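You operate a simulated robot arm through the tools that you are given. There is no shell and no other tool. Be economical: measure what you need, move in short steps, check, and stop when the job is done.

You are at the controls of a simulated two-armed robot. One attempt, no reset.

## Task
Take the red pad and put it on the top of the turntable. Pick up the cream wool with one hand, pass it to the other hand and put it on the green rubber sheet. Stack the tin that says "tacks" from the sewing table behind the blue machine on top of the tin labelled "beads". Take the yellow strip and leave it on top of the flat blue box. Shut the sewing table drawer. Take the long white pad on the top of the wooden table and put it away on the desk top. Stack the blue dated box from the top of the wooden table on top of the white dated box. The order is free.

Only the result counts: the job must be done as asked and must still hold three seconds after the hand-in. Knocking over, shifting, dropping, spilling or breaking anything else fails it. Flat cloth is picked up by pressing the open fingertips on it (5 to 10 N) and closing them slowly along it; thin cloth reads only 2 to 8 mm in the jaws.

## Robot
Two 6-joint arms with two-finger grippers on one trunk, on a base that drives. Base frame: it is fixed to the floor where the robot stands at the start and does not move with it; the origin is under the middle of the robot, x ahead of it, y to its left, z up. Units: m, rad, N and s.
The left shoulder is at the start at [0.03, 0.178, 0.913], the right one opposite. With the tool pointing down near the work surface each hand reaches from about 0.48 to 0.84 m from the robot's upright axis, wherever it stands, measured 20 degrees to its own side. Places, roughly: cream wool (5x5x10 cm) [0.7, -0.2, 0.8]; dated box [0.5, 3, 0.75]; desk top [-1.7, 0.3, 0.9]; flat blue box (21x15x8 cm) [-1.7, -0.4, 0.9]; green rubber sheet [-1.7, 3.5, 0.8]; green tin, red tin, yellow tin [1, 0, 0.75]; long white pad (10x6x3 cm) [0.5, 2.8, 0.8]; red pad (6x5x4 cm) [0.5, 0, 0.7]; sewing table drawer [1.2, 0.3, 0.6]; top of the turntable [-1.8, 1.8, 0.9]; yellow strip (5x16x3 cm) [1.1, 0.3, 0.8]. Payload 2.54 kg a hand.
The TCP of each hand is the grasp point between the finger pads, 0.03 m short of the fingertips. In the tool frame z runs along the fingers and y along their closing line. Largest opening 0.116 m; the body of the gripper starts 0.095 m behind the TCP.
Orientation is told as [roll, pitch, yaw] about the base's x, y, z axes, in that order, counted from this pose: with the fingers straight down and closing along the base's y, the tool's x points along the base's -x, its y along +y and its z along -z.

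## Interface
- The arms move only by the tool nudge_tool. It takes "left_moves", "right_moves" or both (then of equal length, played together; a hand with none holds still); each is a list of rows, each a list of 7 numbers: the shift along the tool's x, y, z in m, then the turn, a rotation vector about the tool's x, y, z in rad, then the gripper command, from -1 (shut) to 1 (fully open), values between in proportion. In form: [[tx, ty, tz, wx, wy, wz, grip], ...]. A call has 1 to 20 rows; each row is the pose to reach, as a shift and turn from the pose commanded when the call began, along the tool's axes at that moment. Each row takes 0.2 s and may step no farther than 0.05 m and 0.15 rad from the row before; otherwise, or with a gripper value out of range, the whole call is refused. A pose out of reach is approached as far as the arm can. The call stops where the force on the tool passes 40 N (or 10 N more than at its start, if that is more) or the arm is blocked; 0.2 s more then pass. The fingers move at their own pace (about 0.153 m/s each) and stop on an object; they squeeze with about 37 N. The grip force told is the motor's: it shows also when the fingers shut on nothing. Time passes only in rows, and 0.2 s behind the last, so rows that repeat a pose let the fingers close. The reply holds the time, the measured pose of the TCP, the force on the tool along the base axes, the opening and the grip force, in the units named above and with some noise, with the torque about the TCP (base axes, N m) and any sound that the robot's microphone picked up.
- Cameras (640 x 400 px; columns grow to the right, rows downward): "scene" is now at [0.0447, -0.0008, 1.6391]; the picture's right is [-0.17, -0.99, 0.00], its down [-0.81, 0.14, -0.57] and it looks along [0.56, -0.10, -0.82] (base axes); focal length 284 px, centre (320, 200). "left" rides on the left gripper at [0.069, 0.015, -0.122] in its tool frame; the picture's right is [-0.21, 0.98, 0.00], its down [-0.83, -0.18, -0.53] and it looks along [-0.52, -0.11, 0.85] (tool axes); focal length 251 px, centre (320, 200). "right" rides on the right gripper at [0.069, -0.015, -0.122] in its tool frame; the picture's right is [0.21, 0.98, 0.00], its down [-0.83, 0.18, -0.53] and it looks along [-0.52, 0.11, 0.85] (tool axes); focal length 251 px, centre (320, 200). There is no depth. A picture from a camera that has moved, and an enlarged one, comes with that camera's place and axes in the base frame and with its lens. The place of the scene camera against the robot may be out by one fixed shift of up to 0.025 m in any direction.
- grab_frame(camera): a new picture of that camera. No time passes.
- slide_trunk(by): slides the trunk up (or, below 0, down) by that many m; the arms and the scene camera ride with it, the base frame stays. It gives what a move gives, with no picture.
- steer(legs): drives the robot by 1 to 6 legs, each [ahead, left, turn to the left] in m, m and rad, along the robot's own axes; the way and the turn of a leg run together, so that a leg with both is an arc; at most 1.5 m and 3.142 rad a leg. The arms and the cameras ride along, it lands a little off, and it stops where it bumps. It gives what a move gives.
- turn_head(pan, tilt): turns the head with the scene camera to pan (to the left, within 2.496 rad either way) and tilt (down, from -0.506 to 1.204), counted from straight ahead of the robot. It gives what a move gives.
- zoom(camera, box): a new picture of the part [left, top, right, bottom] of that camera's present view, enlarged. No time passes.
- close_job(): hands the job in; it is judged then, once.

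Work in short steps. Places have to be worked out from the pictures, the camera data and where the tool is seen: move nearer, look again, correct. Check each grasp and each placing, and mend what went wrong. You have 207 turns and 194 pictures in all, those below and enlarged ones among them. Open the grippers and draw the arms clear of the work before you hand the job in, unless the task says otherwise; then end with one line.

The tools are called as name(argument=value, ...) on one line, values as JSON. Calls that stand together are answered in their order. nudge_tool: Moves the arms, as the interface text tells. Its arguments: {"type":"object","properties":{"left_moves":{"type":"array","items":{"type":"array","items":{"type":"number"}}},"right_moves":{"type":"array","items":{"type":"array","items":{"type":"number"}}}},"required":[]} The other tools are called the same way: slide_trunk (by) slides the trunk up or down; steer (legs) drives the base; turn_head (pan, tilt) turns the head that bears the scene camera; grab_frame (camera) takes a picture; zoom (camera, box) takes an enlarged picture of a part of a camera's view; close_job () hands the job in.

At the start:

```text
clock: 0.0
left_position: [0.4937, 0.2047, 0.9708]
left_ee_rot: [0.001, -0.001, -0.001]
left_wrist_force: [-0.6, 1.2, -0.7]
left_torque: [0.03, -0.01, 0.01]
left_width: 0.1163
left_gripper_force: 0.1
right_position: [0.496, -0.241, 1.0514]
right_ee_rot: [-0.001, 0.0, 0.0]
right_wrist_force: [-0.2, -0.3, -0.5]
right_torque: [0.01, -0.01, 0.01]
right_width: 0.1158
right_gripper_force: 0.0
trunk travel left (down, up): [-0.125, 0.415]
robot x, y, heading: [-0.0046, 0.0022, 0.001]
head pan, tilt: [-0.173, 0.96]
```

scene: 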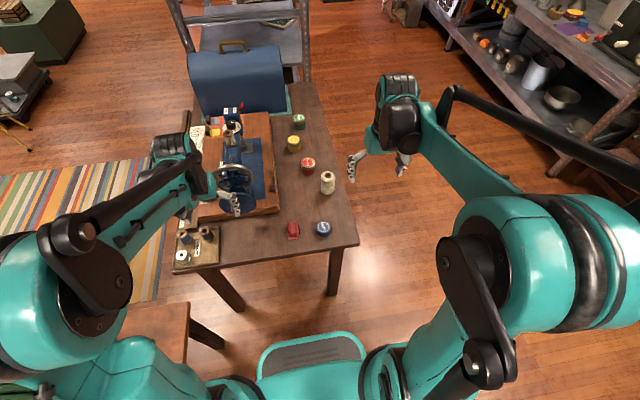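
right: 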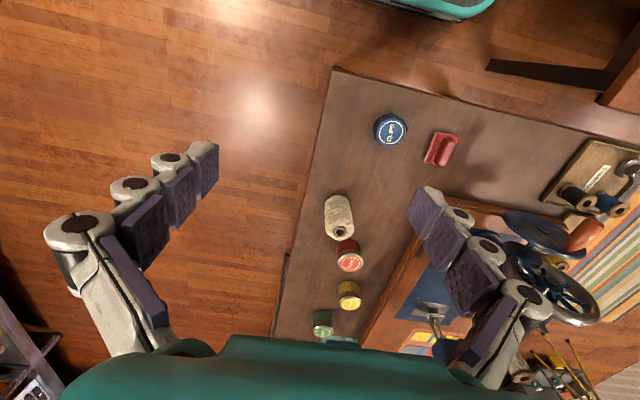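
left: 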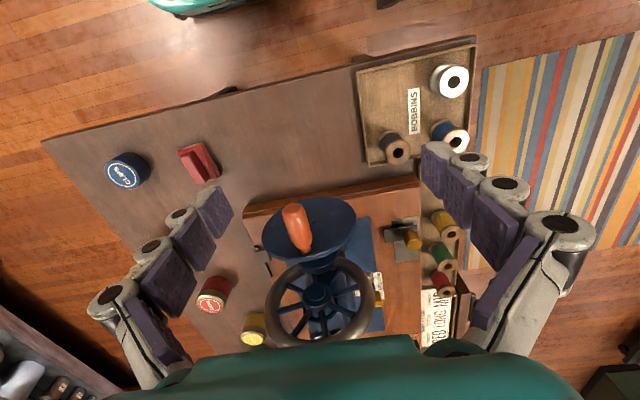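

I start by looking closely at the table to read the labels.

zoom(camera="right", box=[300, 170, 420, 345])

zoom(camera="scene", box=[170, 30, 370, 280])

```text
2.29 times, centred on (360, 258) of right
camera zoom: at [0.4244, -0.2561, 1.171], right [-0.21, 0.98, 0.0], down [0.83, 0.18, 0.53], along [0.52, 0.11, -0.85], focal length 575 px, centre (229, 69)
```

zoom: 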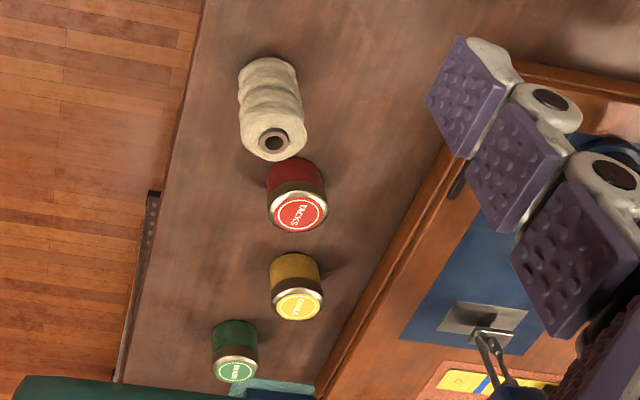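

```text
1.60 times, centred on (270, 155) of scene
camera zoom: at [0.0447, -0.0008, 1.6391], right [-0.17, -0.99, 0.0], down [-0.81, 0.14, -0.57], along [0.56, -0.1, -0.82], focal length 455 px, centre (400, 272)
```

zoom: 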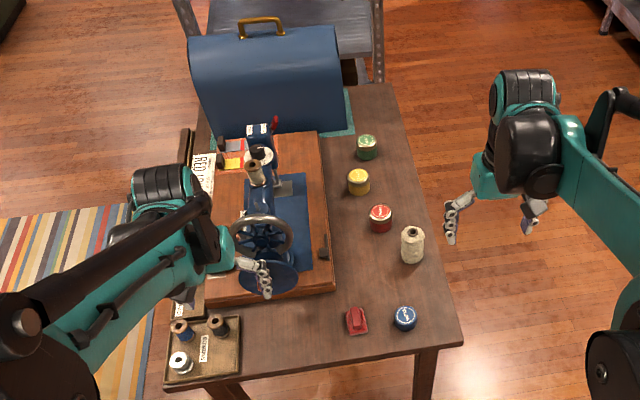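

Red tin reads TACKS; I need to read the green one and see the surroundings. I turn the head for an overview.

zoom(camera="right", box=[305, 300, 345, 340])

turn_head(pan=0.35, tilt=0.6)

grab_frame(camera="scene")

turn_head(pan=1.4, tilt=0.4)

grab_frame(camera="scene")

turn_head(pan=2.45, tilt=0.4)

grab_frame(camera="scene")

turn_head(pan=-2.45, tilt=0.4)

grab_frame(camera="scene")

```text
10.00 times, centred on (325, 320) of right
camera zoom: at [0.4244, -0.2561, 1.171], right [-0.21, 0.98, 0.0], down [0.83, 0.18, 0.53], along [0.52, 0.11, -0.85], focal length 2514 px, centre (270, -1000)
```

zoom: 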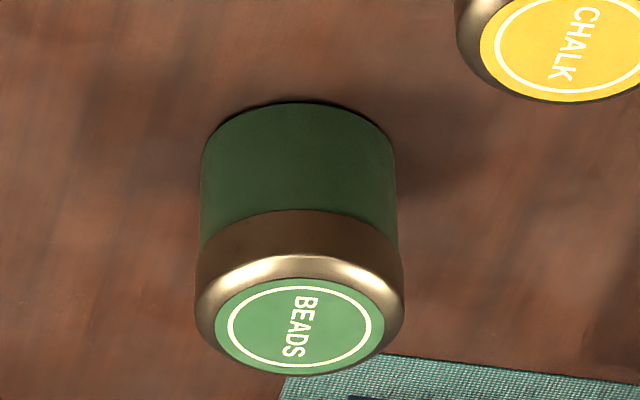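

```text
clock: 0.9
left_position: [0.4937, 0.2051, 0.9697]
left_ee_rot: [0.0, -0.001, 0.001]
left_wrist_force: [1.1, -0.3, -0.3]
left_torque: [0.01, 0.02, -0.01]
left_width: 0.1161
left_gripper_force: 0.1
right_position: [0.4951, -0.2407, 1.0502]
right_ee_rot: [-0.001, 0.001, 0.001]
right_wrist_force: [0.1, -0.5, 0.1]
right_torque: [0.01, 0.0, -0.05]
right_width: 0.116
right_gripper_force: 0.1
trunk travel left (down, up): [-0.125, 0.415]
robot x, y, heading: [0.001, 0.0037, 0.0]
head pan, tilt: [0.351, 0.6]
```

```text
187 pictures are left
camera scene: at [0.0567, 0.0419, 1.6683], right [0.34, -0.94, 0.0], down [-0.53, -0.19, -0.82], along [0.77, 0.28, -0.57], focal length 284 px, centre (320, 200)
```

scene: 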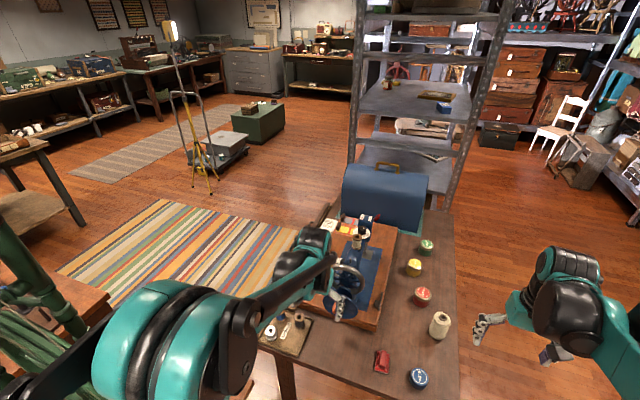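

```text
clock: 2.2
left_position: [0.4947, 0.2046, 0.9713]
left_ee_rot: [0.001, -0.001, 0.0]
left_wrist_force: [1.1, -0.2, 0.9]
left_torque: [0.0, -0.04, 0.0]
left_width: 0.1161
left_gripper_force: 0.1
right_position: [0.496, -0.2403, 1.0504]
right_ee_rot: [0.001, 0.001, 0.0]
right_wrist_force: [0.2, -0.4, -0.5]
right_torque: [0.02, -0.04, 0.0]
right_width: 0.1159
right_gripper_force: 0.1
trunk travel left (down, up): [-0.125, 0.415]
robot x, y, heading: [0.0003, 0.0012, -0.003]
head pan, tilt: [1.4, 0.4]
```

```text
186 pictures are left
camera scene: at [-0.0105, 0.1029, 1.6865], right [0.99, -0.17, 0.0], down [-0.07, -0.38, -0.92], along [0.16, 0.91, -0.39], focal length 284 px, centre (320, 200)
```

scene: 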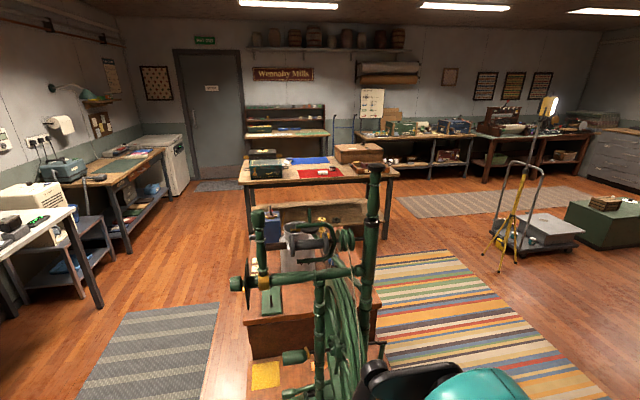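

```text
clock: 3.5
left_position: [0.4933, 0.2043, 0.9721]
left_ee_rot: [0.001, 0.0, -0.003]
left_wrist_force: [0.5, 0.5, -0.5]
left_torque: [0.0, 0.01, 0.0]
left_width: 0.1161
left_gripper_force: 0.0
right_position: [0.4957, -0.2413, 1.0507]
right_ee_rot: [-0.001, 0.0, -0.001]
right_wrist_force: [-0.3, -0.1, 0.5]
right_torque: [0.02, 0.0, -0.02]
right_width: 0.1162
right_gripper_force: 0.0
trunk travel left (down, up): [-0.125, 0.415]
robot x, y, heading: [0.0014, -0.0006, -0.002]
head pan, tilt: [2.45, 0.4]
```

```text
185 pictures are left
camera scene: at [-0.0977, 0.0707, 1.6866], right [0.64, 0.77, 0.0], down [0.3, -0.25, -0.92], along [-0.71, 0.59, -0.39], focal length 284 px, centre (320, 200)
```

scene: 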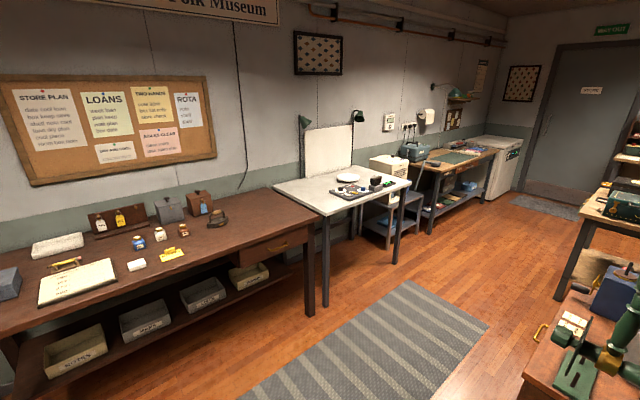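

```text
clock: 7.4
left_position: [0.4954, 0.2054, 0.9706]
left_ee_rot: [0.001, 0.0, 0.001]
left_wrist_force: [-1.4, 0.1, 0.7]
left_torque: [-0.03, -0.01, 0.0]
left_width: 0.1161
left_gripper_force: 0.1
right_position: [0.4949, -0.2414, 1.0512]
right_ee_rot: [0.001, 0.0, 0.0]
right_wrist_force: [0.0, 0.9, 0.7]
right_torque: [0.0, 0.02, -0.01]
right_width: 0.116
right_gripper_force: 0.0
trunk travel left (down, up): [-0.125, 0.415]
robot x, y, heading: [0.0004, -0.0003, 0.0]
head pan, tilt: [-2.45, 0.4]
```

```text
184 pictures are left
camera scene: at [-0.0977, -0.0475, 1.6866], right [-0.64, 0.77, 0.0], down [0.3, 0.25, -0.92], along [-0.71, -0.59, -0.39], focal length 284 px, centre (320, 200)
```

scene: 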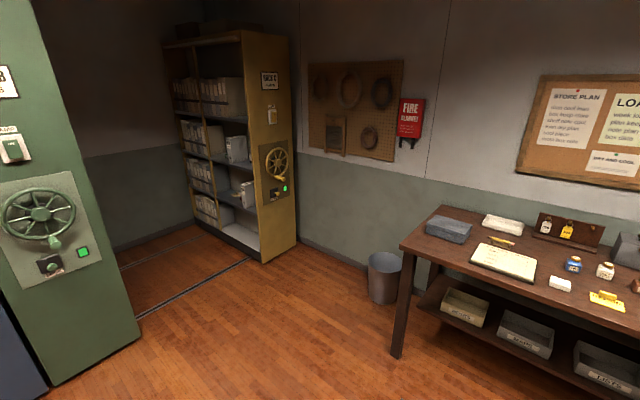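

Green is BEADS. Now I look closely at the left/far portion of the sewing table for the strip and drawer.

turn_head(pan=0.3, tilt=0.75)

zoom(camera="scene", box=[230, 60, 470, 360])

zoom(camera="left", box=[330, 30, 500, 350])

```text
clock: 9.8
left_position: [0.4938, 0.2043, 0.9708]
left_ee_rot: [0.002, 0.0, 0.001]
left_wrist_force: [-0.1, -0.1, 0.0]
left_torque: [0.03, 0.01, 0.0]
left_width: 0.1161
left_gripper_force: 0.1
right_position: [0.495, -0.2414, 1.0518]
right_ee_rot: [0.001, -0.001, -0.001]
right_wrist_force: [-0.1, 0.1, -0.5]
right_torque: [-0.03, -0.03, 0.03]
right_width: 0.1162
right_gripper_force: 0.0
trunk travel left (down, up): [-0.125, 0.415]
robot x, y, heading: [-0.0005, 0.004, -0.001]
head pan, tilt: [0.3, 0.75]
```

```text
1.33 times, centred on (350, 210) of scene
camera zoom: at [0.0528, 0.0361, 1.6555], right [0.3, -0.96, 0.0], down [-0.65, -0.2, -0.73], along [0.7, 0.22, -0.68], focal length 379 px, centre (280, 187)
```

zoom: 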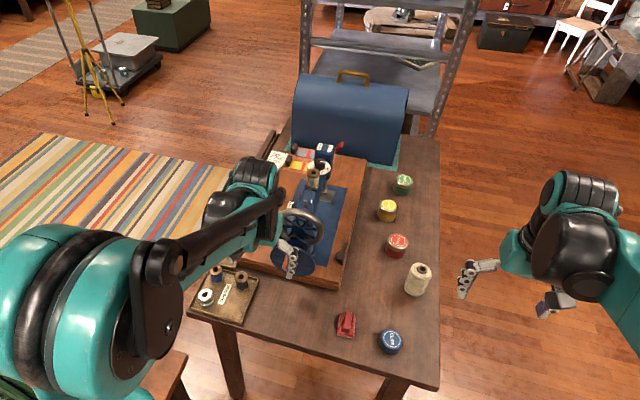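

```text
1.25 times, centred on (415, 190) of left
camera zoom: at [0.426, 0.2196, 1.0933], right [0.21, 0.98, 0.0], down [0.83, -0.18, 0.53], along [0.52, -0.11, -0.85], focal length 314 px, centre (201, 212)
```

zoom: 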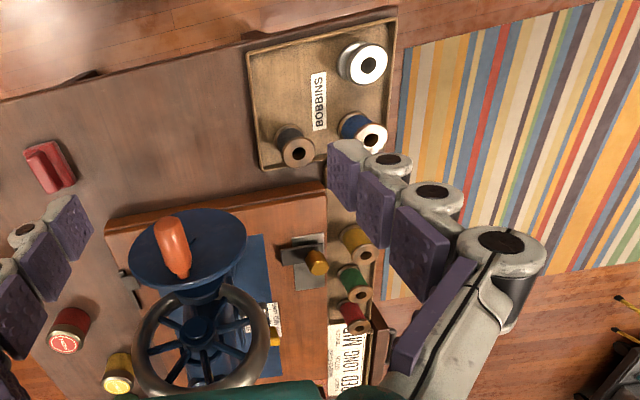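

Right hand moves toward the wool (est. [0.70, -0.16]) at a safe height, to measure it again from nearer.

nudge_tool(right_moves=[[-0.03, 0.01, 0.02, 0, 0, 0, 1], [-0.06, 0.02, 0.04, 0, 0, 0, 1], [-0.09, 0.03, 0.06, 0, 0, 0, 1], [-0.12, 0.04, 0.08, 0, 0, 0, 1], [-0.15, 0.05, 0.1, 0, 0, 0, 1], [-0.15, 0.05, 0.1, 0, 0, 0, 1]])

grab_frame(camera="right")

```text
clock: 11.2
left_position: [0.4938, 0.204, 0.9712]
left_ee_rot: [0.001, -0.001, 0.001]
left_wrist_force: [-0.7, -0.3, 0.1]
left_torque: [0.0, 0.0, -0.01]
left_width: 0.1162
left_gripper_force: 0.1
right_position: [0.6452, -0.1915, 0.9504]
right_ee_rot: [0.0, 0.002, 0.0]
right_wrist_force: [-0.1, -0.2, 0.5]
right_torque: [-0.03, -0.03, -0.01]
right_width: 0.1162
right_gripper_force: 0.1
trunk travel left (down, up): [-0.125, 0.415]
robot x, y, heading: [-0.003, -0.0027, -0.001]
head pan, tilt: [0.3, 0.75]
```

```text
181 pictures are left
camera right: at [0.5738, -0.2065, 1.071], right [-0.21, 0.98, 0.0], down [0.83, 0.18, 0.53], along [0.52, 0.11, -0.85], focal length 251 px, centre (320, 200)
```

right: 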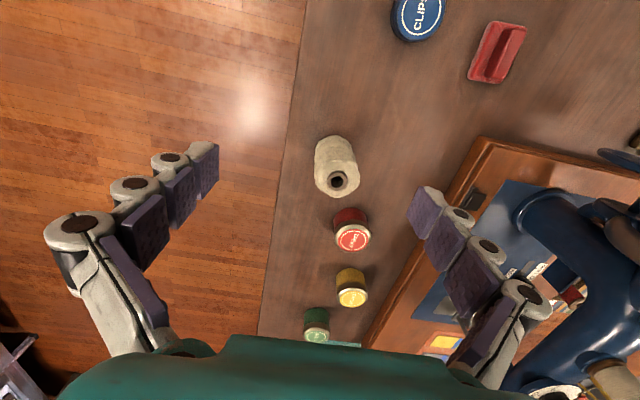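

Triangulated wool: axis at [0.700, -0.162], top z ≈ 0.816. I move over it, descend to TCP z ≈ 0.80 and close.

nudge_tool(right_moves=[[-0.028, 0.015, 0, 0, 0, 0, 1], [-0.055, 0.03, 0, 0, 0, 0, 1], [-0.055, 0.03, 0.04, 0, 0, 0, 1], [-0.055, 0.03, 0.08, 0, 0, 0, 1], [-0.055, 0.03, 0.115, 0, 0, 0, 1], [-0.055, 0.03, 0.148, 0, 0, 0, 1], [-0.055, 0.03, 0.148, 0, 0, 0, 1]])

grab_frame(camera="right")

```text
clock: 12.8
left_position: [0.4942, 0.2039, 0.9707]
left_ee_rot: [-0.001, 0.0, 0.0]
left_wrist_force: [-0.2, -0.2, 0.6]
left_torque: [0.01, -0.04, -0.03]
left_width: 0.1161
left_gripper_force: 0.1
right_position: [0.6994, -0.1624, 0.8028]
right_ee_rot: [0.0, 0.001, -0.001]
right_wrist_force: [-0.1, 0.7, 0.2]
right_torque: [0.01, 0.02, -0.03]
right_width: 0.116
right_gripper_force: 0.1
trunk travel left (down, up): [-0.125, 0.415]
robot x, y, heading: [-0.0001, 0.0017, 0.0]
head pan, tilt: [0.3, 0.75]
```

```text
180 pictures are left
camera right: at [0.6285, -0.1769, 0.9225], right [-0.21, 0.98, 0.0], down [0.83, 0.18, 0.53], along [0.52, 0.11, -0.85], focal length 251 px, centre (320, 200)
```

right: 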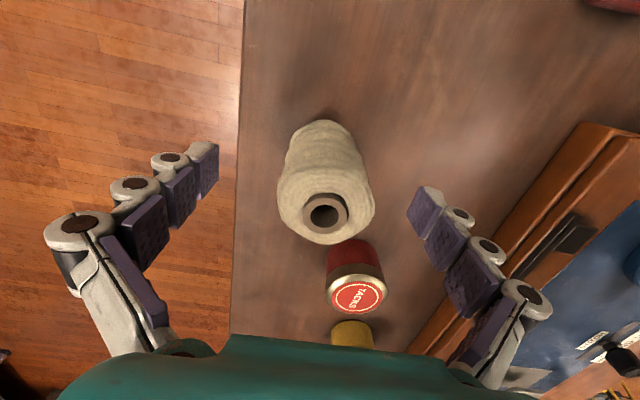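

Centred between the fingers. Close and lift.

nudge_tool(right_moves=[[0, 0, 0, 0, 0, 0, -1], [0, 0, 0, 0, 0, 0, -1], [0, 0, 0, 0, 0, 0, -1], [0, 0, -0.02, 0, 0, 0, -1], [0, 0, -0.06, 0, 0, 0, -1], [0, 0, -0.1, 0, 0, 0, -1], [0, 0, -0.14, 0, 0, 0, -1], [0, 0, -0.18, 0, 0, 0, -1]])

grab_frame(camera="right")

```text
clock: 14.7
left_position: [0.4945, 0.2052, 0.9718]
left_ee_rot: [0.001, 0.0, 0.0]
left_wrist_force: [-1.3, -0.1, 0.3]
left_torque: [0.03, 0.0, -0.01]
left_width: 0.116
left_gripper_force: 0.0
right_position: [0.6997, -0.1602, 0.9833]
right_ee_rot: [0.001, 0.0, -0.001]
right_wrist_force: [-1.1, 0.4, -0.2]
right_torque: [0.01, 0.01, 0.01]
right_width: 0.0427
right_gripper_force: 37.4
trunk travel left (down, up): [-0.125, 0.415]
robot x, y, heading: [-0.0043, 0.004, 0.003]
head pan, tilt: [0.3, 0.75]
```

```text
179 pictures are left
camera right: at [0.6285, -0.1759, 1.1032], right [-0.21, 0.98, 0.0], down [0.83, 0.18, 0.53], along [0.52, 0.11, -0.85], focal length 251 px, centre (320, 200)
```

right: 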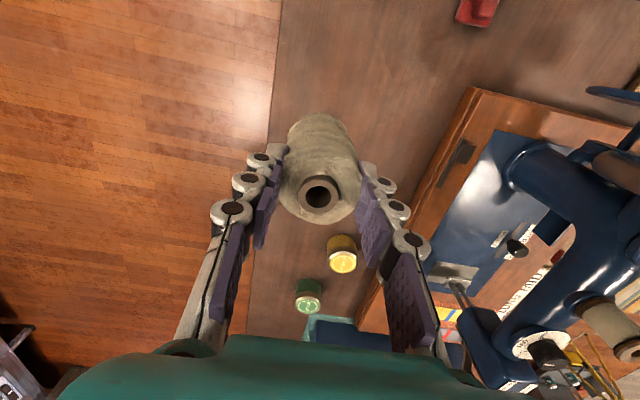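

Wool is held. I bring the right hand back to about [0.50, -0.10, 1.05], and yaw the left hand 90° so it can take the lower part from the side.

nudge_tool(right_moves=[[0.02, 0, -0.006, 0, 0, 0, -1], [0.04, 0, -0.012, 0, 0, 0, -1], [0.06, 0.0, -0.018, 0, 0, 0, -1], [0.08, 0.0, -0.024, 0, 0, 0, -1], [0.1, 0.0, -0.03, 0, 0, 0, -1], [0.12, 0.0, -0.036, 0, 0, 0, -1], [0.14, 0.01, -0.042, 0, 0, 0, -1], [0.16, 0.02, -0.048, 0, 0, 0, -1], [0.18, 0.03, -0.055, 0, 0, 0, -1], [0.2, 0.045, -0.06, 0, 0, 0, -1], [0.2, 0.06, -0.067, 0, 0, 0, -1]], left_moves=[[0, 0.01, -0.01, 0, 0, -0.143, 1], [0, 0.02, -0.02, 0, 0, -0.286, 1], [0, 0.03, -0.03, 0, 0, -0.429, 1], [0, 0.04, -0.04, 0, 0, -0.572, 1], [0, 0.05, -0.05, 0, 0, -0.715, 1], [0, 0.06, -0.06, 0, 0, -0.858, 1], [0, 0.07, -0.07, 0, 0, -1.0, 1], [0, 0.08, -0.08, 0, 0, -1.143, 1], [0, 0.09, -0.09, 0, 0, -1.286, 1], [0, 0.09, -0.09, 0, 0, -1.43, 1], [0, 0.09, -0.09, 0, 0, -1.571, 1]])

```text
clock: 17.1
left_position: [0.4942, 0.2955, 1.0598]
left_ee_rot: [0.001, 0.001, 1.574]
left_wrist_force: [0.1, -0.5, -0.1]
left_torque: [-0.03, 0.02, 0.0]
left_width: 0.1162
left_gripper_force: 0.0
right_position: [0.5003, -0.1012, 1.0489]
right_ee_rot: [0.0, 0.001, -0.001]
right_wrist_force: [0.2, 0.2, -0.3]
right_torque: [-0.05, 0.02, 0.01]
right_width: 0.0423
right_gripper_force: 36.9
trunk travel left (down, up): [-0.125, 0.415]
robot x, y, heading: [-0.0027, -0.0022, -0.0]
head pan, tilt: [0.3, 0.75]
```

Yaw worked. Now tilt the left hand 65° so it points toward -y and 25° down.

nudge_tool(left_moves=[[0, 0, 0, 0, 0.142, 0, 1], [0, 0, 0, 0, 0.284, 0, 1], [0, 0, 0, 0, 0.426, 0, 1], [0, 0, 0, 0, 0.568, 0, 1], [0, 0, 0, 0, 0.71, 0, 1], [0, 0, 0, 0, 0.852, 0, 1], [0, 0, 0, 0, 0.994, 0, 1], [0, 0, 0, 0, 1.134, 0, 1], [0, 0, 0, 0, 1.134, 0, 1]])

grab_frame(camera="left")

grab_frame(camera="scene")

```text
clock: 19.1
left_position: [0.5255, 0.2472, 1.0603]
left_ee_rot: [-0.038, 1.119, 1.575]
left_wrist_force: [0.0, 0.3, 0.2]
left_torque: [0.06, -0.02, -0.02]
left_width: 0.1163
left_gripper_force: 0.0
left hand out of reach, approached as far as the arm can: row 7, 8, 9
right_position: [0.5005, -0.1014, 1.0482]
right_ee_rot: [0.0, 0.001, -0.001]
right_wrist_force: [-0.3, 0.1, -0.2]
right_torque: [0.04, 0.0, -0.04]
right_width: 0.0423
right_gripper_force: 37.4
trunk travel left (down, up): [-0.125, 0.415]
robot x, y, heading: [0.0008, -0.0007, -0.0]
head pan, tilt: [0.3, 0.75]
```

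```text
178 pictures are left
camera left: at [0.5068, 0.3246, 1.1764], right [-0.98, 0.06, -0.21], down [0.16, 0.85, -0.5], along [0.15, -0.53, -0.84], focal length 251 px, centre (320, 200)
```

left: 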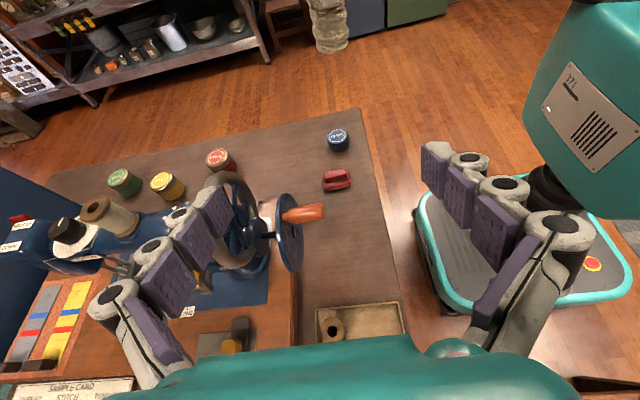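

```text
177 pictures are left
camera scene: at [0.0526, 0.0356, 1.6555], right [0.3, -0.96, 0.0], down [-0.65, -0.2, -0.73], along [0.7, 0.22, -0.68], focal length 284 px, centre (320, 200)
```

scene: 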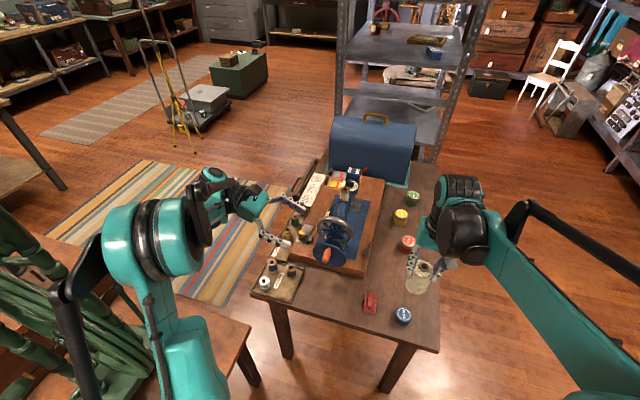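

The left hand is nearly at orientation; nearer the body it should be reachable. I move it 0.15 m toward -y and check.

nudge_tool(left_moves=[[0.0159, 0, 0.034, 0, 0, 0, 1], [0.0317, 0, 0.068, 0, 0, 0, 1], [0.0476, 0, 0.102, 0, 0, 0, 1], [0.0635, 0, 0.136, 0, 0, 0, 1], [0.0635, 0, 0.136, 0, 0, 0, 1]])

```text
clock: 20.2
left_position: [0.5257, 0.0976, 1.0599]
left_ee_rot: [0.0, 1.133, 1.572]
left_wrist_force: [0.8, -0.5, -0.1]
left_torque: [-0.02, 0.01, -0.04]
left_width: 0.1159
left_gripper_force: 0.1
right_position: [0.5001, -0.1011, 1.0493]
right_ee_rot: [-0.001, 0.001, -0.001]
right_wrist_force: [-0.7, 0.1, 0.1]
right_torque: [0.03, 0.0, -0.05]
right_width: 0.0423
right_gripper_force: 37.1
trunk travel left (down, up): [-0.125, 0.415]
robot x, y, heading: [0.003, 0.0044, -0.001]
head pan, tilt: [0.3, 0.75]
```

Orientation is now exact. Align x and z with the lower wool part, then halve the gap and look.

nudge_tool(left_moves=[[-0.028, 0.013, 0.013, 0, 0, 0, 1], [-0.057, 0.0257, 0.0266, 0, 0, 0, 1], [-0.043, 0.0257, 0.0566, 0, 0, 0, 1], [-0.029, 0.0257, 0.0868, 0, 0, 0, 1], [-0.0147, 0.0257, 0.1172, 0, 0, 0, 1], [-0.0147, 0.0257, 0.1172, 0, 0, 0, 1]])

grab_frame(camera="left")

grab_frame(camera="right")

```text
clock: 21.6
left_position: [0.5003, -0.0019, 0.9986]
left_ee_rot: [0.001, 1.135, 1.571]
left_wrist_force: [0.0, -0.1, 0.9]
left_torque: [0.0, -0.04, 0.0]
left_width: 0.1162
left_gripper_force: 0.0
right_position: [0.5004, -0.1008, 1.0491]
right_ee_rot: [0.0, -0.002, 0.0]
right_wrist_force: [-0.7, 0.4, 0.3]
right_torque: [0.01, -0.02, 0.01]
right_width: 0.0422
right_gripper_force: 37.0
trunk travel left (down, up): [-0.125, 0.415]
robot x, y, heading: [-0.0006, 0.0017, -0.004]
head pan, tilt: [0.3, 0.75]
```

```text
176 pictures are left
camera left: at [0.4858, 0.0781, 1.1123], right [-0.98, 0.09, -0.19], down [0.18, 0.83, -0.52], along [0.11, -0.55, -0.83], focal length 251 px, centre (320, 200)
```

left: 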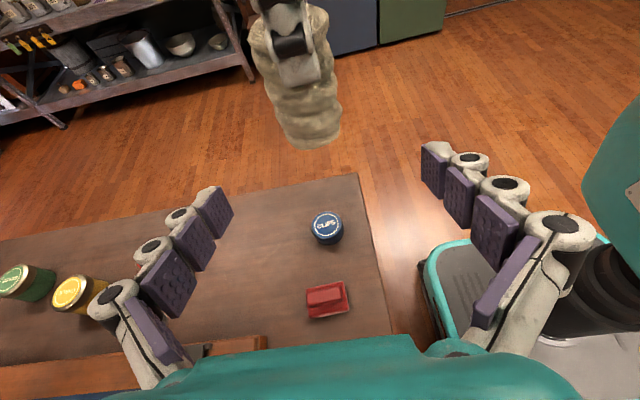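

```text
175 pictures are left
camera right: at [0.4295, -0.1159, 1.1699], right [-0.21, 0.98, 0.0], down [0.83, 0.18, 0.53], along [0.52, 0.11, -0.85], focal length 251 px, centre (320, 200)
```

right: 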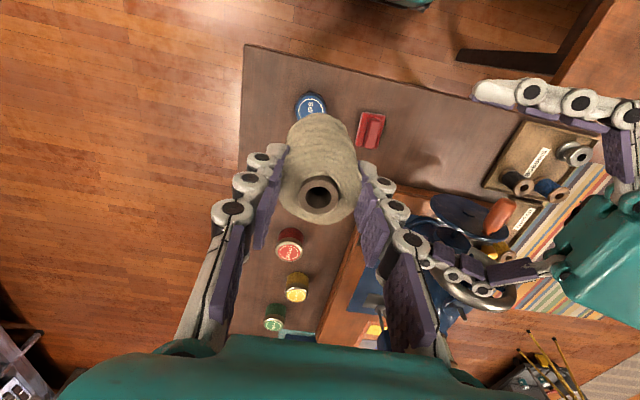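

Wool is centred between the left fingers. Advance the remaining 0.099 m and close the left hand.

nudge_tool(left_moves=[[0.0105, 0, 0.0224, 0, 0, 0, 1], [0.021, 0, 0.0448, 0, 0, 0, 1], [0.0315, 0, 0.0672, 0, 0, 0, 1], [0.0415, 0, 0.089, 0, 0, 0, 1], [0.0415, 0, 0.089, 0, 0, 0, 1]])

grab_frame(camera="left")

grab_frame(camera="right")

```text
clock: 22.9
left_position: [0.4999, -0.1022, 0.9977]
left_ee_rot: [-0.002, 1.134, 1.57]
left_wrist_force: [-0.8, -0.8, -0.3]
left_torque: [0.01, -0.03, 0.0]
left_width: 0.116
left_gripper_force: 0.1
right_position: [0.5013, -0.1013, 1.049]
right_ee_rot: [0.001, 0.001, 0.0]
right_wrist_force: [0.4, 0.6, -0.5]
right_torque: [-0.02, -0.01, 0.03]
right_width: 0.0422
right_gripper_force: 37.0
trunk travel left (down, up): [-0.125, 0.415]
robot x, y, heading: [-0.0027, -0.0028, -0.002]
head pan, tilt: [0.3, 0.75]
```

```text
174 pictures are left
camera left: at [0.4852, -0.0207, 1.1125], right [-0.98, 0.09, -0.19], down [0.18, 0.83, -0.52], along [0.11, -0.55, -0.83], focal length 251 px, centre (320, 200)
```

left: 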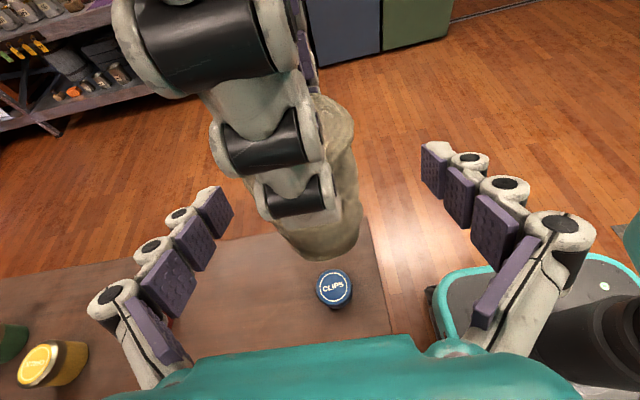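

```text
173 pictures are left
camera right: at [0.4295, -0.1162, 1.1699], right [-0.21, 0.98, 0.0], down [0.83, 0.18, 0.53], along [0.52, 0.11, -0.85], focal length 251 px, centre (320, 200)
```

right: 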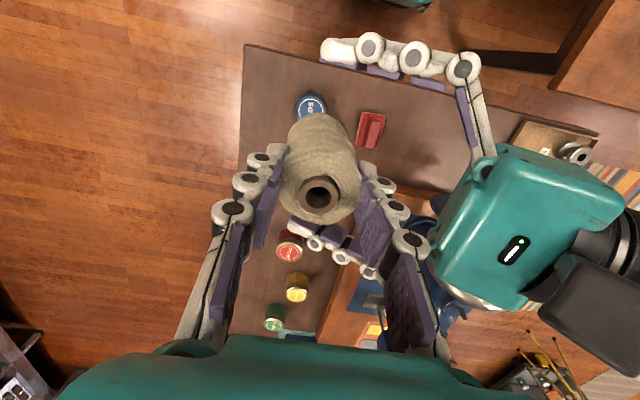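

Left fingers straddle the lower wool. Close the left, then open the right and raise it.

nudge_tool(left_moves=[[0, 0, 0, 0, 0, 0, -1], [0, 0, 0, 0, 0, 0, -1], [0, 0, 0, 0, 0, 0, -1], [0, 0, 0, 0, 0, 0, -1]])

grab_frame(camera="left")

```text
clock: 23.9
left_position: [0.5022, -0.1012, 0.998]
left_ee_rot: [-0.003, 1.134, 1.574]
left_wrist_force: [34.8, 8.7, 5.1]
left_torque: [-0.21, 0.59, 0.29]
left_width: 0.0455
left_gripper_force: 36.8
right_position: [0.4976, -0.1024, 1.049]
right_ee_rot: [-0.001, 0.008, 0.003]
right_wrist_force: [-35.1, -8.6, -5.0]
right_torque: [-0.25, 1.27, -0.32]
right_width: 0.0421
right_gripper_force: 36.7
trunk travel left (down, up): [-0.125, 0.415]
robot x, y, heading: [-0.0005, 0.0008, -0.001]
head pan, tilt: [0.3, 0.75]
```

```text
172 pictures are left
camera left: at [0.4867, -0.0202, 1.1125], right [-0.98, 0.08, -0.2], down [0.18, 0.83, -0.52], along [0.12, -0.54, -0.83], focal length 251 px, centre (320, 200)
```

left: 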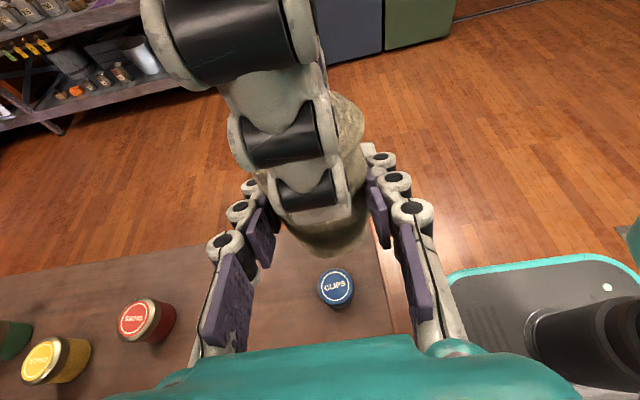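

Both hold (35 N internal). Open the right partially and raise it straight up.

nudge_tool(right_moves=[[0, 0, 0, 0, 0, 0, 0.3], [0, 0, 0, 0, 0, 0, 0.3], [0, 0, -0.03, 0, 0, 0, 0.3], [0, 0, -0.07, 0, 0, 0, 0.3], [0, -0.02, -0.11, 0, 0, 0, 0.3], [0, -0.06, -0.13, 0, 0, 0, 1], [0, -0.1, -0.13, 0, 0, 0, 1]])

grab_frame(camera="left")

grab_frame(camera="right")

```text
clock: 25.4
left_position: [0.5004, -0.1027, 0.9987]
left_ee_rot: [0.0, 1.132, 1.572]
left_wrist_force: [-0.2, 1.2, 0.2]
left_torque: [-0.01, 0.03, 0.01]
left_width: 0.0458
left_gripper_force: 37.1
right_position: [0.5005, -0.2013, 1.1785]
right_ee_rot: [0.001, 0.0, 0.0]
right_wrist_force: [-1.3, 0.0, -0.3]
right_torque: [0.04, 0.02, 0.02]
right_width: 0.116
right_gripper_force: 0.1
trunk travel left (down, up): [-0.125, 0.415]
robot x, y, heading: [-0.0008, 0.0014, -0.002]
head pan, tilt: [0.3, 0.75]
```

```text
171 pictures are left
camera left: at [0.4852, -0.0213, 1.1124], right [-0.98, 0.09, -0.19], down [0.18, 0.83, -0.52], along [0.11, -0.54, -0.83], focal length 251 px, centre (320, 200)
```

left: 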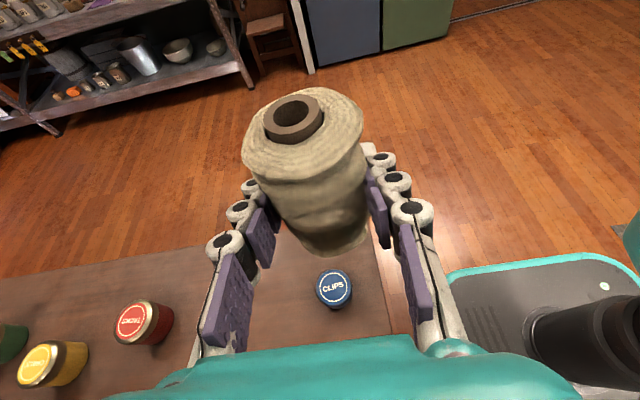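

```text
170 pictures are left
camera right: at [0.4301, -0.2168, 1.2991], right [-0.22, 0.98, 0.0], down [0.83, 0.18, 0.53], along [0.52, 0.12, -0.85], focal length 251 px, centre (320, 200)
```

right: 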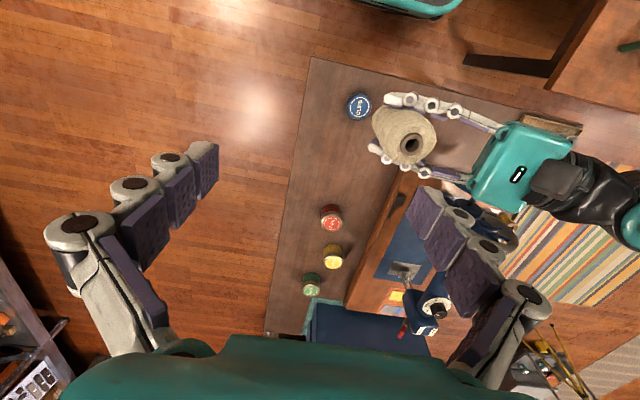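

Handover done. I draw the left hand with the wool back to +y, and bring the right hand above the red pad (est. [0.54, -0.007]).

nudge_tool(left_moves=[[0.001, 0, -0.037, 0, 0, 0, -1], [0.002, 0, -0.075, 0, 0, 0, -1], [0.003, 0, -0.112, 0, 0, 0, -1], [0.004, 0, -0.149, 0, 0, 0, -1], [0.005, 0, -0.187, 0, 0, 0, -1], [0.006, 0, -0.2235, 0, 0, 0, -1], [0.006, 0, -0.2235, 0, 0, 0, -1], [0.006, 0, -0.2235, 0, 0, 0, -1], [0.006, 0, -0.2235, 0, 0, 0, -1], [0.006, 0, -0.2235, 0, 0, 0, -1], [0.006, 0, -0.2235, 0, 0, 0, -1]], right_moves=[[0, 0, 0, 0, 0, 0, 1], [0, 0, 0, 0, 0, 0, 1], [0, 0, 0.04, 0, 0, 0, 1], [0, 0, 0.08, 0, 0, 0, 1], [-0.01, 0.03, 0.11, 0, 0, 0, 1], [-0.02, 0.06, 0.14, 0, 0, 0, 1], [-0.03, 0.09, 0.17, 0, 0, 0, 1], [-0.04, 0.12, 0.2, 0, 0, 0, 1], [-0.04, 0.15, 0.23, 0, 0, 0, 1], [-0.04, 0.18, 0.26, 0, 0, 0, 1], [-0.04, 0.19, 0.28, 0, 0, 0, 1]])

grab_frame(camera="right")

```text
clock: 27.9
left_position: [0.4998, 0.0992, 1.0971]
left_ee_rot: [0.0, 1.135, 1.57]
left_wrist_force: [0.2, 0.0, -0.7]
left_torque: [-0.05, -0.01, 0.0]
left_width: 0.0458
left_gripper_force: 37.1
right_position: [0.5398, -0.0109, 0.8984]
right_ee_rot: [-0.001, 0.0, -0.001]
right_wrist_force: [-0.7, 0.4, 0.0]
right_torque: [-0.01, 0.0, -0.01]
right_width: 0.1158
right_gripper_force: 0.0
trunk travel left (down, up): [-0.125, 0.415]
robot x, y, heading: [-0.0003, -0.0011, -0.002]
head pan, tilt: [0.3, 0.75]
```

```text
169 pictures are left
camera right: at [0.4694, -0.0264, 1.0196], right [-0.21, 0.98, 0.0], down [0.83, 0.18, 0.53], along [0.52, 0.11, -0.85], focal length 251 px, centre (320, 200)
```

right: 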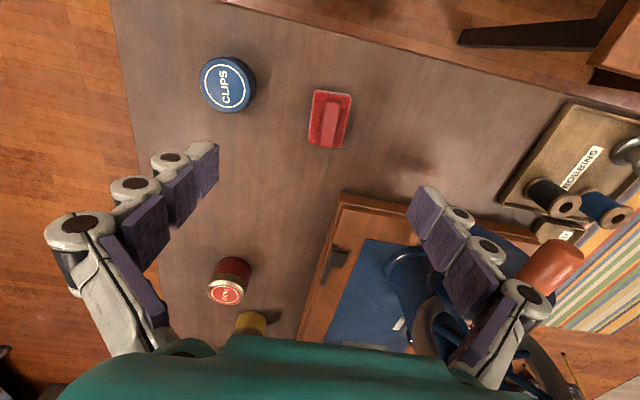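

Pad centre ≈ [0.538, -0.001]. Descend to TCP z ≈ 0.748 and look before closing.

nudge_tool(right_moves=[[0.001, 0.01, 0.04, 0, 0, 0, 1], [0.001, 0.01, 0.08, 0, 0, 0, 1], [0.001, 0.01, 0.12, 0, 0, 0, 1], [0.001, 0.01, 0.15, 0, 0, 0, 1], [0.001, 0.01, 0.15, 0, 0, 0, 1]])

grab_frame(camera="right")

```text
clock: 29.1
left_position: [0.4994, 0.0993, 1.0966]
left_ee_rot: [-0.001, 1.134, 1.573]
left_wrist_force: [0.3, 1.0, -1.3]
left_torque: [0.02, 0.0, -0.01]
left_width: 0.0456
left_gripper_force: 37.5
right_position: [0.5378, 0.0002, 0.7499]
right_ee_rot: [-0.001, -0.001, -0.001]
right_wrist_force: [0.1, -1.1, 0.4]
right_torque: [-0.01, -0.01, -0.01]
right_width: 0.1162
right_gripper_force: 0.1
trunk travel left (down, up): [-0.125, 0.415]
robot x, y, heading: [0.0013, -0.0, -0.001]
head pan, tilt: [0.3, 0.75]
```

```text
168 pictures are left
camera right: at [0.4681, -0.0158, 0.8698], right [-0.21, 0.98, 0.0], down [0.83, 0.18, 0.53], along [0.52, 0.11, -0.85], focal length 251 px, centre (320, 200)
```

right: 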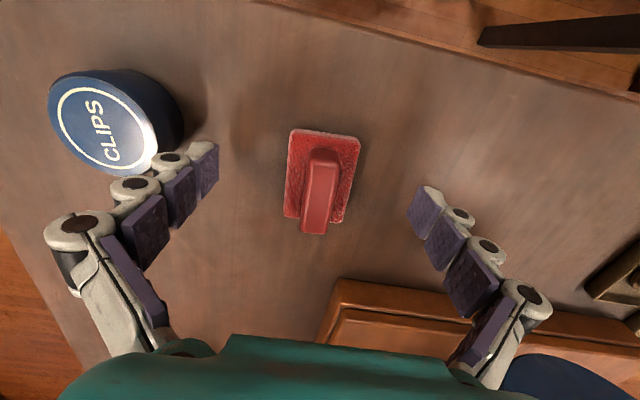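

Well centred. Close and lift.

nudge_tool(right_moves=[[0, 0, 0, 0, 0, 0, -1], [0, 0, 0, 0, 0, 0, -1], [0, 0, 0, 0, 0, 0, -1], [0, 0, 0, 0, 0, 0, -1], [0, 0, -0.02, 0, 0, 0, -1], [0, 0, -0.06, 0, 0, 0, -1], [0, 0, -0.1, 0, 0, 0, -1], [0, 0, -0.14, 0, 0, 0, -1], [0, -0.03, -0.18, 0, 0, 0, -1], [0, -0.07, -0.21, 0, 0, 0, -1], [0, -0.11, -0.24, 0, 0, 0, -1]])

grab_frame(camera="right")

grab_frame(camera="left")

```text
clock: 31.4
left_position: [0.4994, 0.0985, 1.0969]
left_ee_rot: [0.0, 1.133, 1.571]
left_wrist_force: [-0.4, -0.2, -0.7]
left_torque: [-0.02, -0.02, 0.04]
left_width: 0.0455
left_gripper_force: 36.8
right_position: [0.5387, -0.1134, 0.9892]
right_ee_rot: [0.0, 0.001, 0.001]
right_wrist_force: [-0.6, -0.2, 0.2]
right_torque: [0.02, 0.03, 0.02]
right_width: 0.0407
right_gripper_force: 37.1
trunk travel left (down, up): [-0.125, 0.415]
robot x, y, heading: [0.0014, 0.0005, -0.0]
head pan, tilt: [0.3, 0.75]
```

```text
167 pictures are left
camera right: at [0.4678, -0.1277, 1.1104], right [-0.21, 0.98, 0.0], down [0.83, 0.18, 0.53], along [0.52, 0.12, -0.85], focal length 251 px, centre (320, 200)
```

right: 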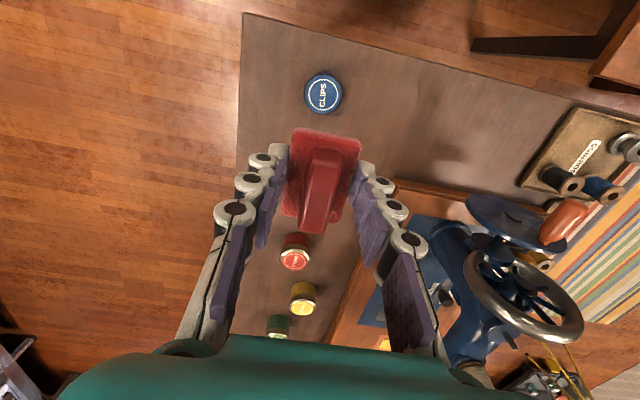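

```text
166 pictures are left
camera left: at [0.4844, 0.1794, 1.2115], right [-0.98, 0.09, -0.19], down [0.18, 0.83, -0.52], along [0.12, -0.54, -0.83], focal length 251 px, centre (320, 200)
```

left: 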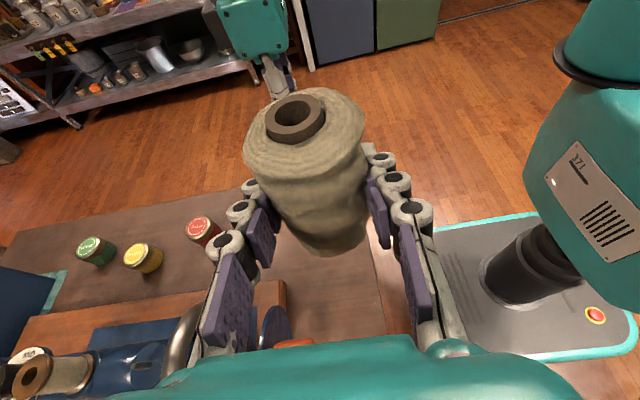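

Red pad is held. I raise the trunk and back off, turning right (the clear side) to face the desk wall.

slide_trunk(by=0.15)

steer(legs=[[-0.45, 0, 0], [0, -0.25, 0], [0, 0, -1.57], [0, 0, -1.57]])

turn_head(pan=0, tilt=0.6)

grab_frame(camera="scene")

```text
clock: 33.2
left_position: [0.4994, 0.099, 1.2456]
left_ee_rot: [0.0, 1.134, 1.573]
left_wrist_force: [-0.4, 0.8, 0.0]
left_torque: [0.01, -0.03, -0.01]
left_width: 0.0454
left_gripper_force: 37.0
right_position: [0.5394, -0.1116, 1.1387]
right_ee_rot: [0.0, 0.0, -0.001]
right_wrist_force: [0.1, 0.6, -0.4]
right_torque: [0.04, 0.0, 0.01]
right_width: 0.0406
right_gripper_force: 36.7
trunk travel left (down, up): [-0.275, 0.265]
robot x, y, heading: [0.0003, -0.0013, 0.001]
head pan, tilt: [0.3, 0.75]
```

```text
clock: 45.0
left_position: [-0.9482, -0.3444, 1.2468]
left_ee_rot: [0.0, 1.134, -1.585]
left_wrist_force: [0.6, -0.2, -0.7]
left_torque: [0.02, -0.01, 0.03]
left_width: 0.0455
left_gripper_force: 37.2
right_position: [-0.986, -0.1332, 1.139]
right_ee_rot: [0.001, 0.0, 3.129]
right_wrist_force: [0.0, 0.4, 0.2]
right_torque: [0.04, -0.05, -0.02]
right_width: 0.0405
right_gripper_force: 36.9
trunk travel left (down, up): [-0.275, 0.265]
robot x, y, heading: [-0.4486, -0.2529, 3.13]
head pan, tilt: [0.3, 0.75]
```

```text
clock: 45.8
left_position: [-0.949, -0.3446, 1.2474]
left_ee_rot: [-0.001, 1.135, -1.586]
left_wrist_force: [0.0, -0.1, -0.7]
left_torque: [-0.01, 0.0, -0.01]
left_width: 0.0455
left_gripper_force: 36.8
right_position: [-0.9852, -0.1335, 1.1385]
right_ee_rot: [0.0, 0.0, 3.127]
right_wrist_force: [-0.6, -0.1, -0.2]
right_torque: [-0.01, -0.03, 0.0]
right_width: 0.0407
right_gripper_force: 37.2
trunk travel left (down, up): [-0.275, 0.265]
robot x, y, heading: [-0.4493, -0.2552, 3.123]
head pan, tilt: [0.0, 0.6]
```

```text
165 pictures are left
camera scene: at [-0.5037, -0.2405, 1.8183], right [0.01, 1.0, 0.0], down [0.57, -0.01, -0.82], along [-0.82, 0.01, -0.57], focal length 284 px, centre (320, 200)
```

scene: 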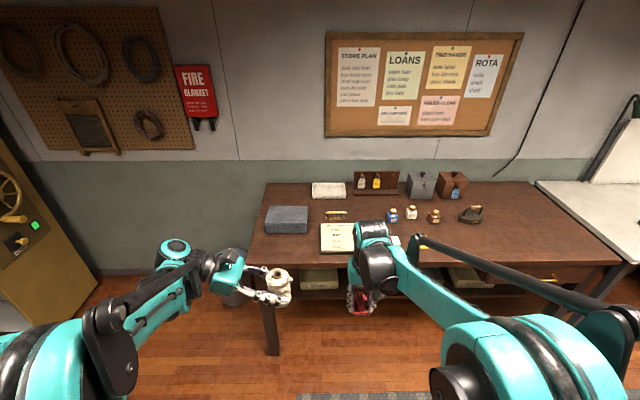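

I strafe right along the wall toward the white table with the turntable.

steer(legs=[[0, -1.0, 0], [0.25, -0.85, 0.015]])

turn_head(pan=-0.1, tilt=0.9)

grab_frame(camera="scene")

grab_frame(camera="right")

```text
clock: 55.3
left_position: [-1.1811, 1.5146, 1.2472]
left_ee_rot: [-0.001, 1.133, -1.572]
left_wrist_force: [-0.4, 0.0, 0.4]
left_torque: [-0.04, 0.02, 0.0]
left_width: 0.0458
left_gripper_force: 36.5
right_position: [-1.2197, 1.7253, 1.1401]
right_ee_rot: [0.001, 0.0, 3.141]
right_wrist_force: [-0.1, 0.6, -1.3]
right_torque: [-0.01, -0.03, -0.01]
right_width: 0.0408
right_gripper_force: 37.7
trunk travel left (down, up): [-0.275, 0.265]
robot x, y, heading: [-0.6851, 1.6132, 3.14]
head pan, tilt: [0.0, 0.6]
```

```text
clock: 56.1
left_position: [-1.1801, 1.515, 1.2475]
left_ee_rot: [0.001, 1.134, -1.57]
left_wrist_force: [0.2, -0.4, -0.7]
left_torque: [0.02, -0.01, -0.01]
left_width: 0.0455
left_gripper_force: 37.1
right_position: [-1.2195, 1.726, 1.1389]
right_ee_rot: [0.0, -0.001, 3.138]
right_wrist_force: [0.0, -0.1, -0.4]
right_torque: [0.03, 0.03, -0.02]
right_width: 0.0404
right_gripper_force: 37.0
trunk travel left (down, up): [-0.275, 0.265]
robot x, y, heading: [-0.6833, 1.6072, 3.139]
head pan, tilt: [-0.099, 0.901]
```

```text
164 pictures are left
camera scene: at [-0.7227, 1.6321, 1.7936], right [0.1, 0.99, 0.0], down [0.78, -0.08, -0.62], along [-0.62, 0.06, -0.78], focal length 284 px, centre (320, 200)
```

scene: 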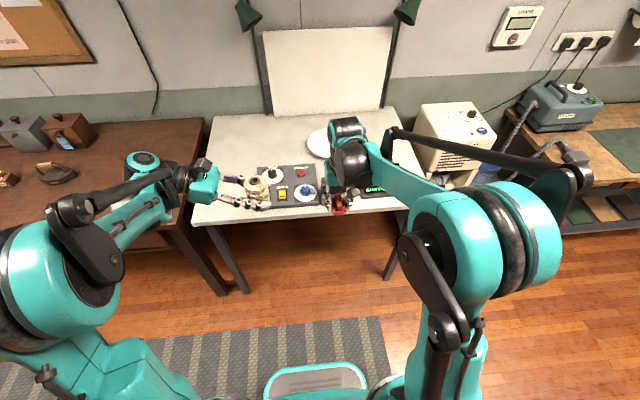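

```text
163 pictures are left
camera right: at [-1.1528, 1.7404, 1.2598], right [0.21, -0.98, 0.0], down [-0.83, -0.18, 0.53], along [-0.52, -0.11, -0.85], focal length 251 px, centre (320, 200)
```

right: 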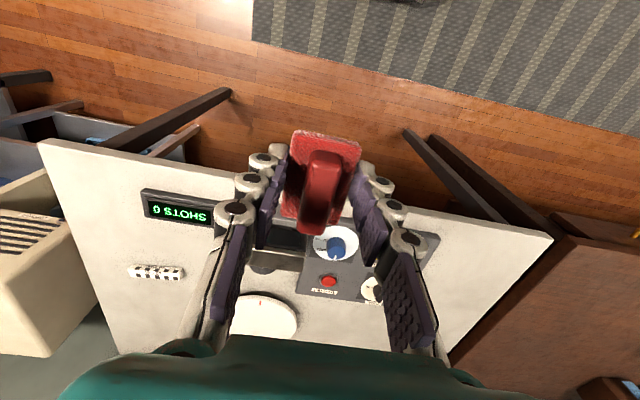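

The white disc is at about [-1.714, 1.754]. I drive ahead 0.33 m to bring it in reach.

steer(legs=[[0.33, 0, 0]])

grab_frame(camera="right")

grab_frame(camera="scene")

```text
clock: 58.3
left_position: [-1.508, 1.5121, 1.2461]
left_ee_rot: [0.001, 1.135, -1.568]
left_wrist_force: [-0.6, -0.1, 0.3]
left_torque: [-0.04, 0.01, 0.0]
left_width: 0.0456
left_gripper_force: 37.2
right_position: [-1.5494, 1.722, 1.1394]
right_ee_rot: [-0.001, 0.0, -3.141]
right_wrist_force: [-1.1, -0.5, -0.4]
right_torque: [0.02, -0.01, 0.0]
right_width: 0.0407
right_gripper_force: 37.3
trunk travel left (down, up): [-0.275, 0.265]
robot x, y, heading: [-1.0112, 1.6111, -3.139]
head pan, tilt: [-0.099, 0.901]
```

```text
162 pictures are left
camera right: at [-1.482, 1.7386, 1.2595], right [0.22, -0.98, 0.0], down [-0.83, -0.18, 0.53], along [-0.52, -0.12, -0.85], focal length 251 px, centre (320, 200)
```

right: 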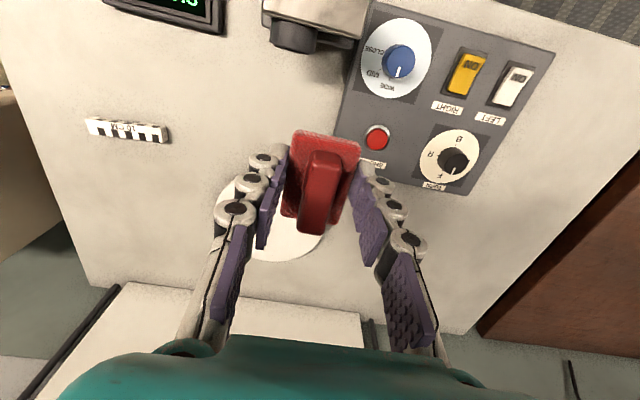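

```text
161 pictures are left
camera scene: at [-1.0518, 1.6319, 1.7935], right [0.1, 1.0, 0.0], down [0.78, -0.08, -0.62], along [-0.62, 0.06, -0.78], focal length 284 px, centre (320, 200)
```

scene: 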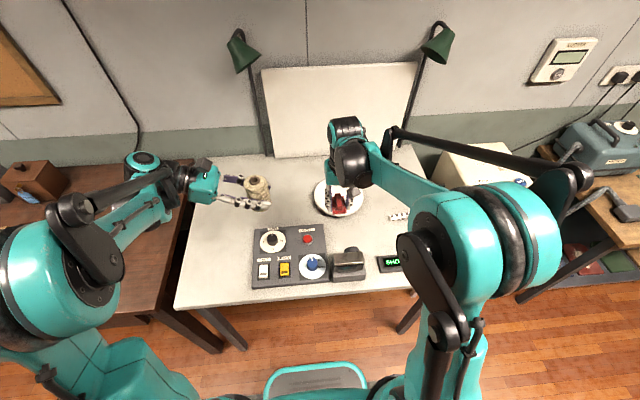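

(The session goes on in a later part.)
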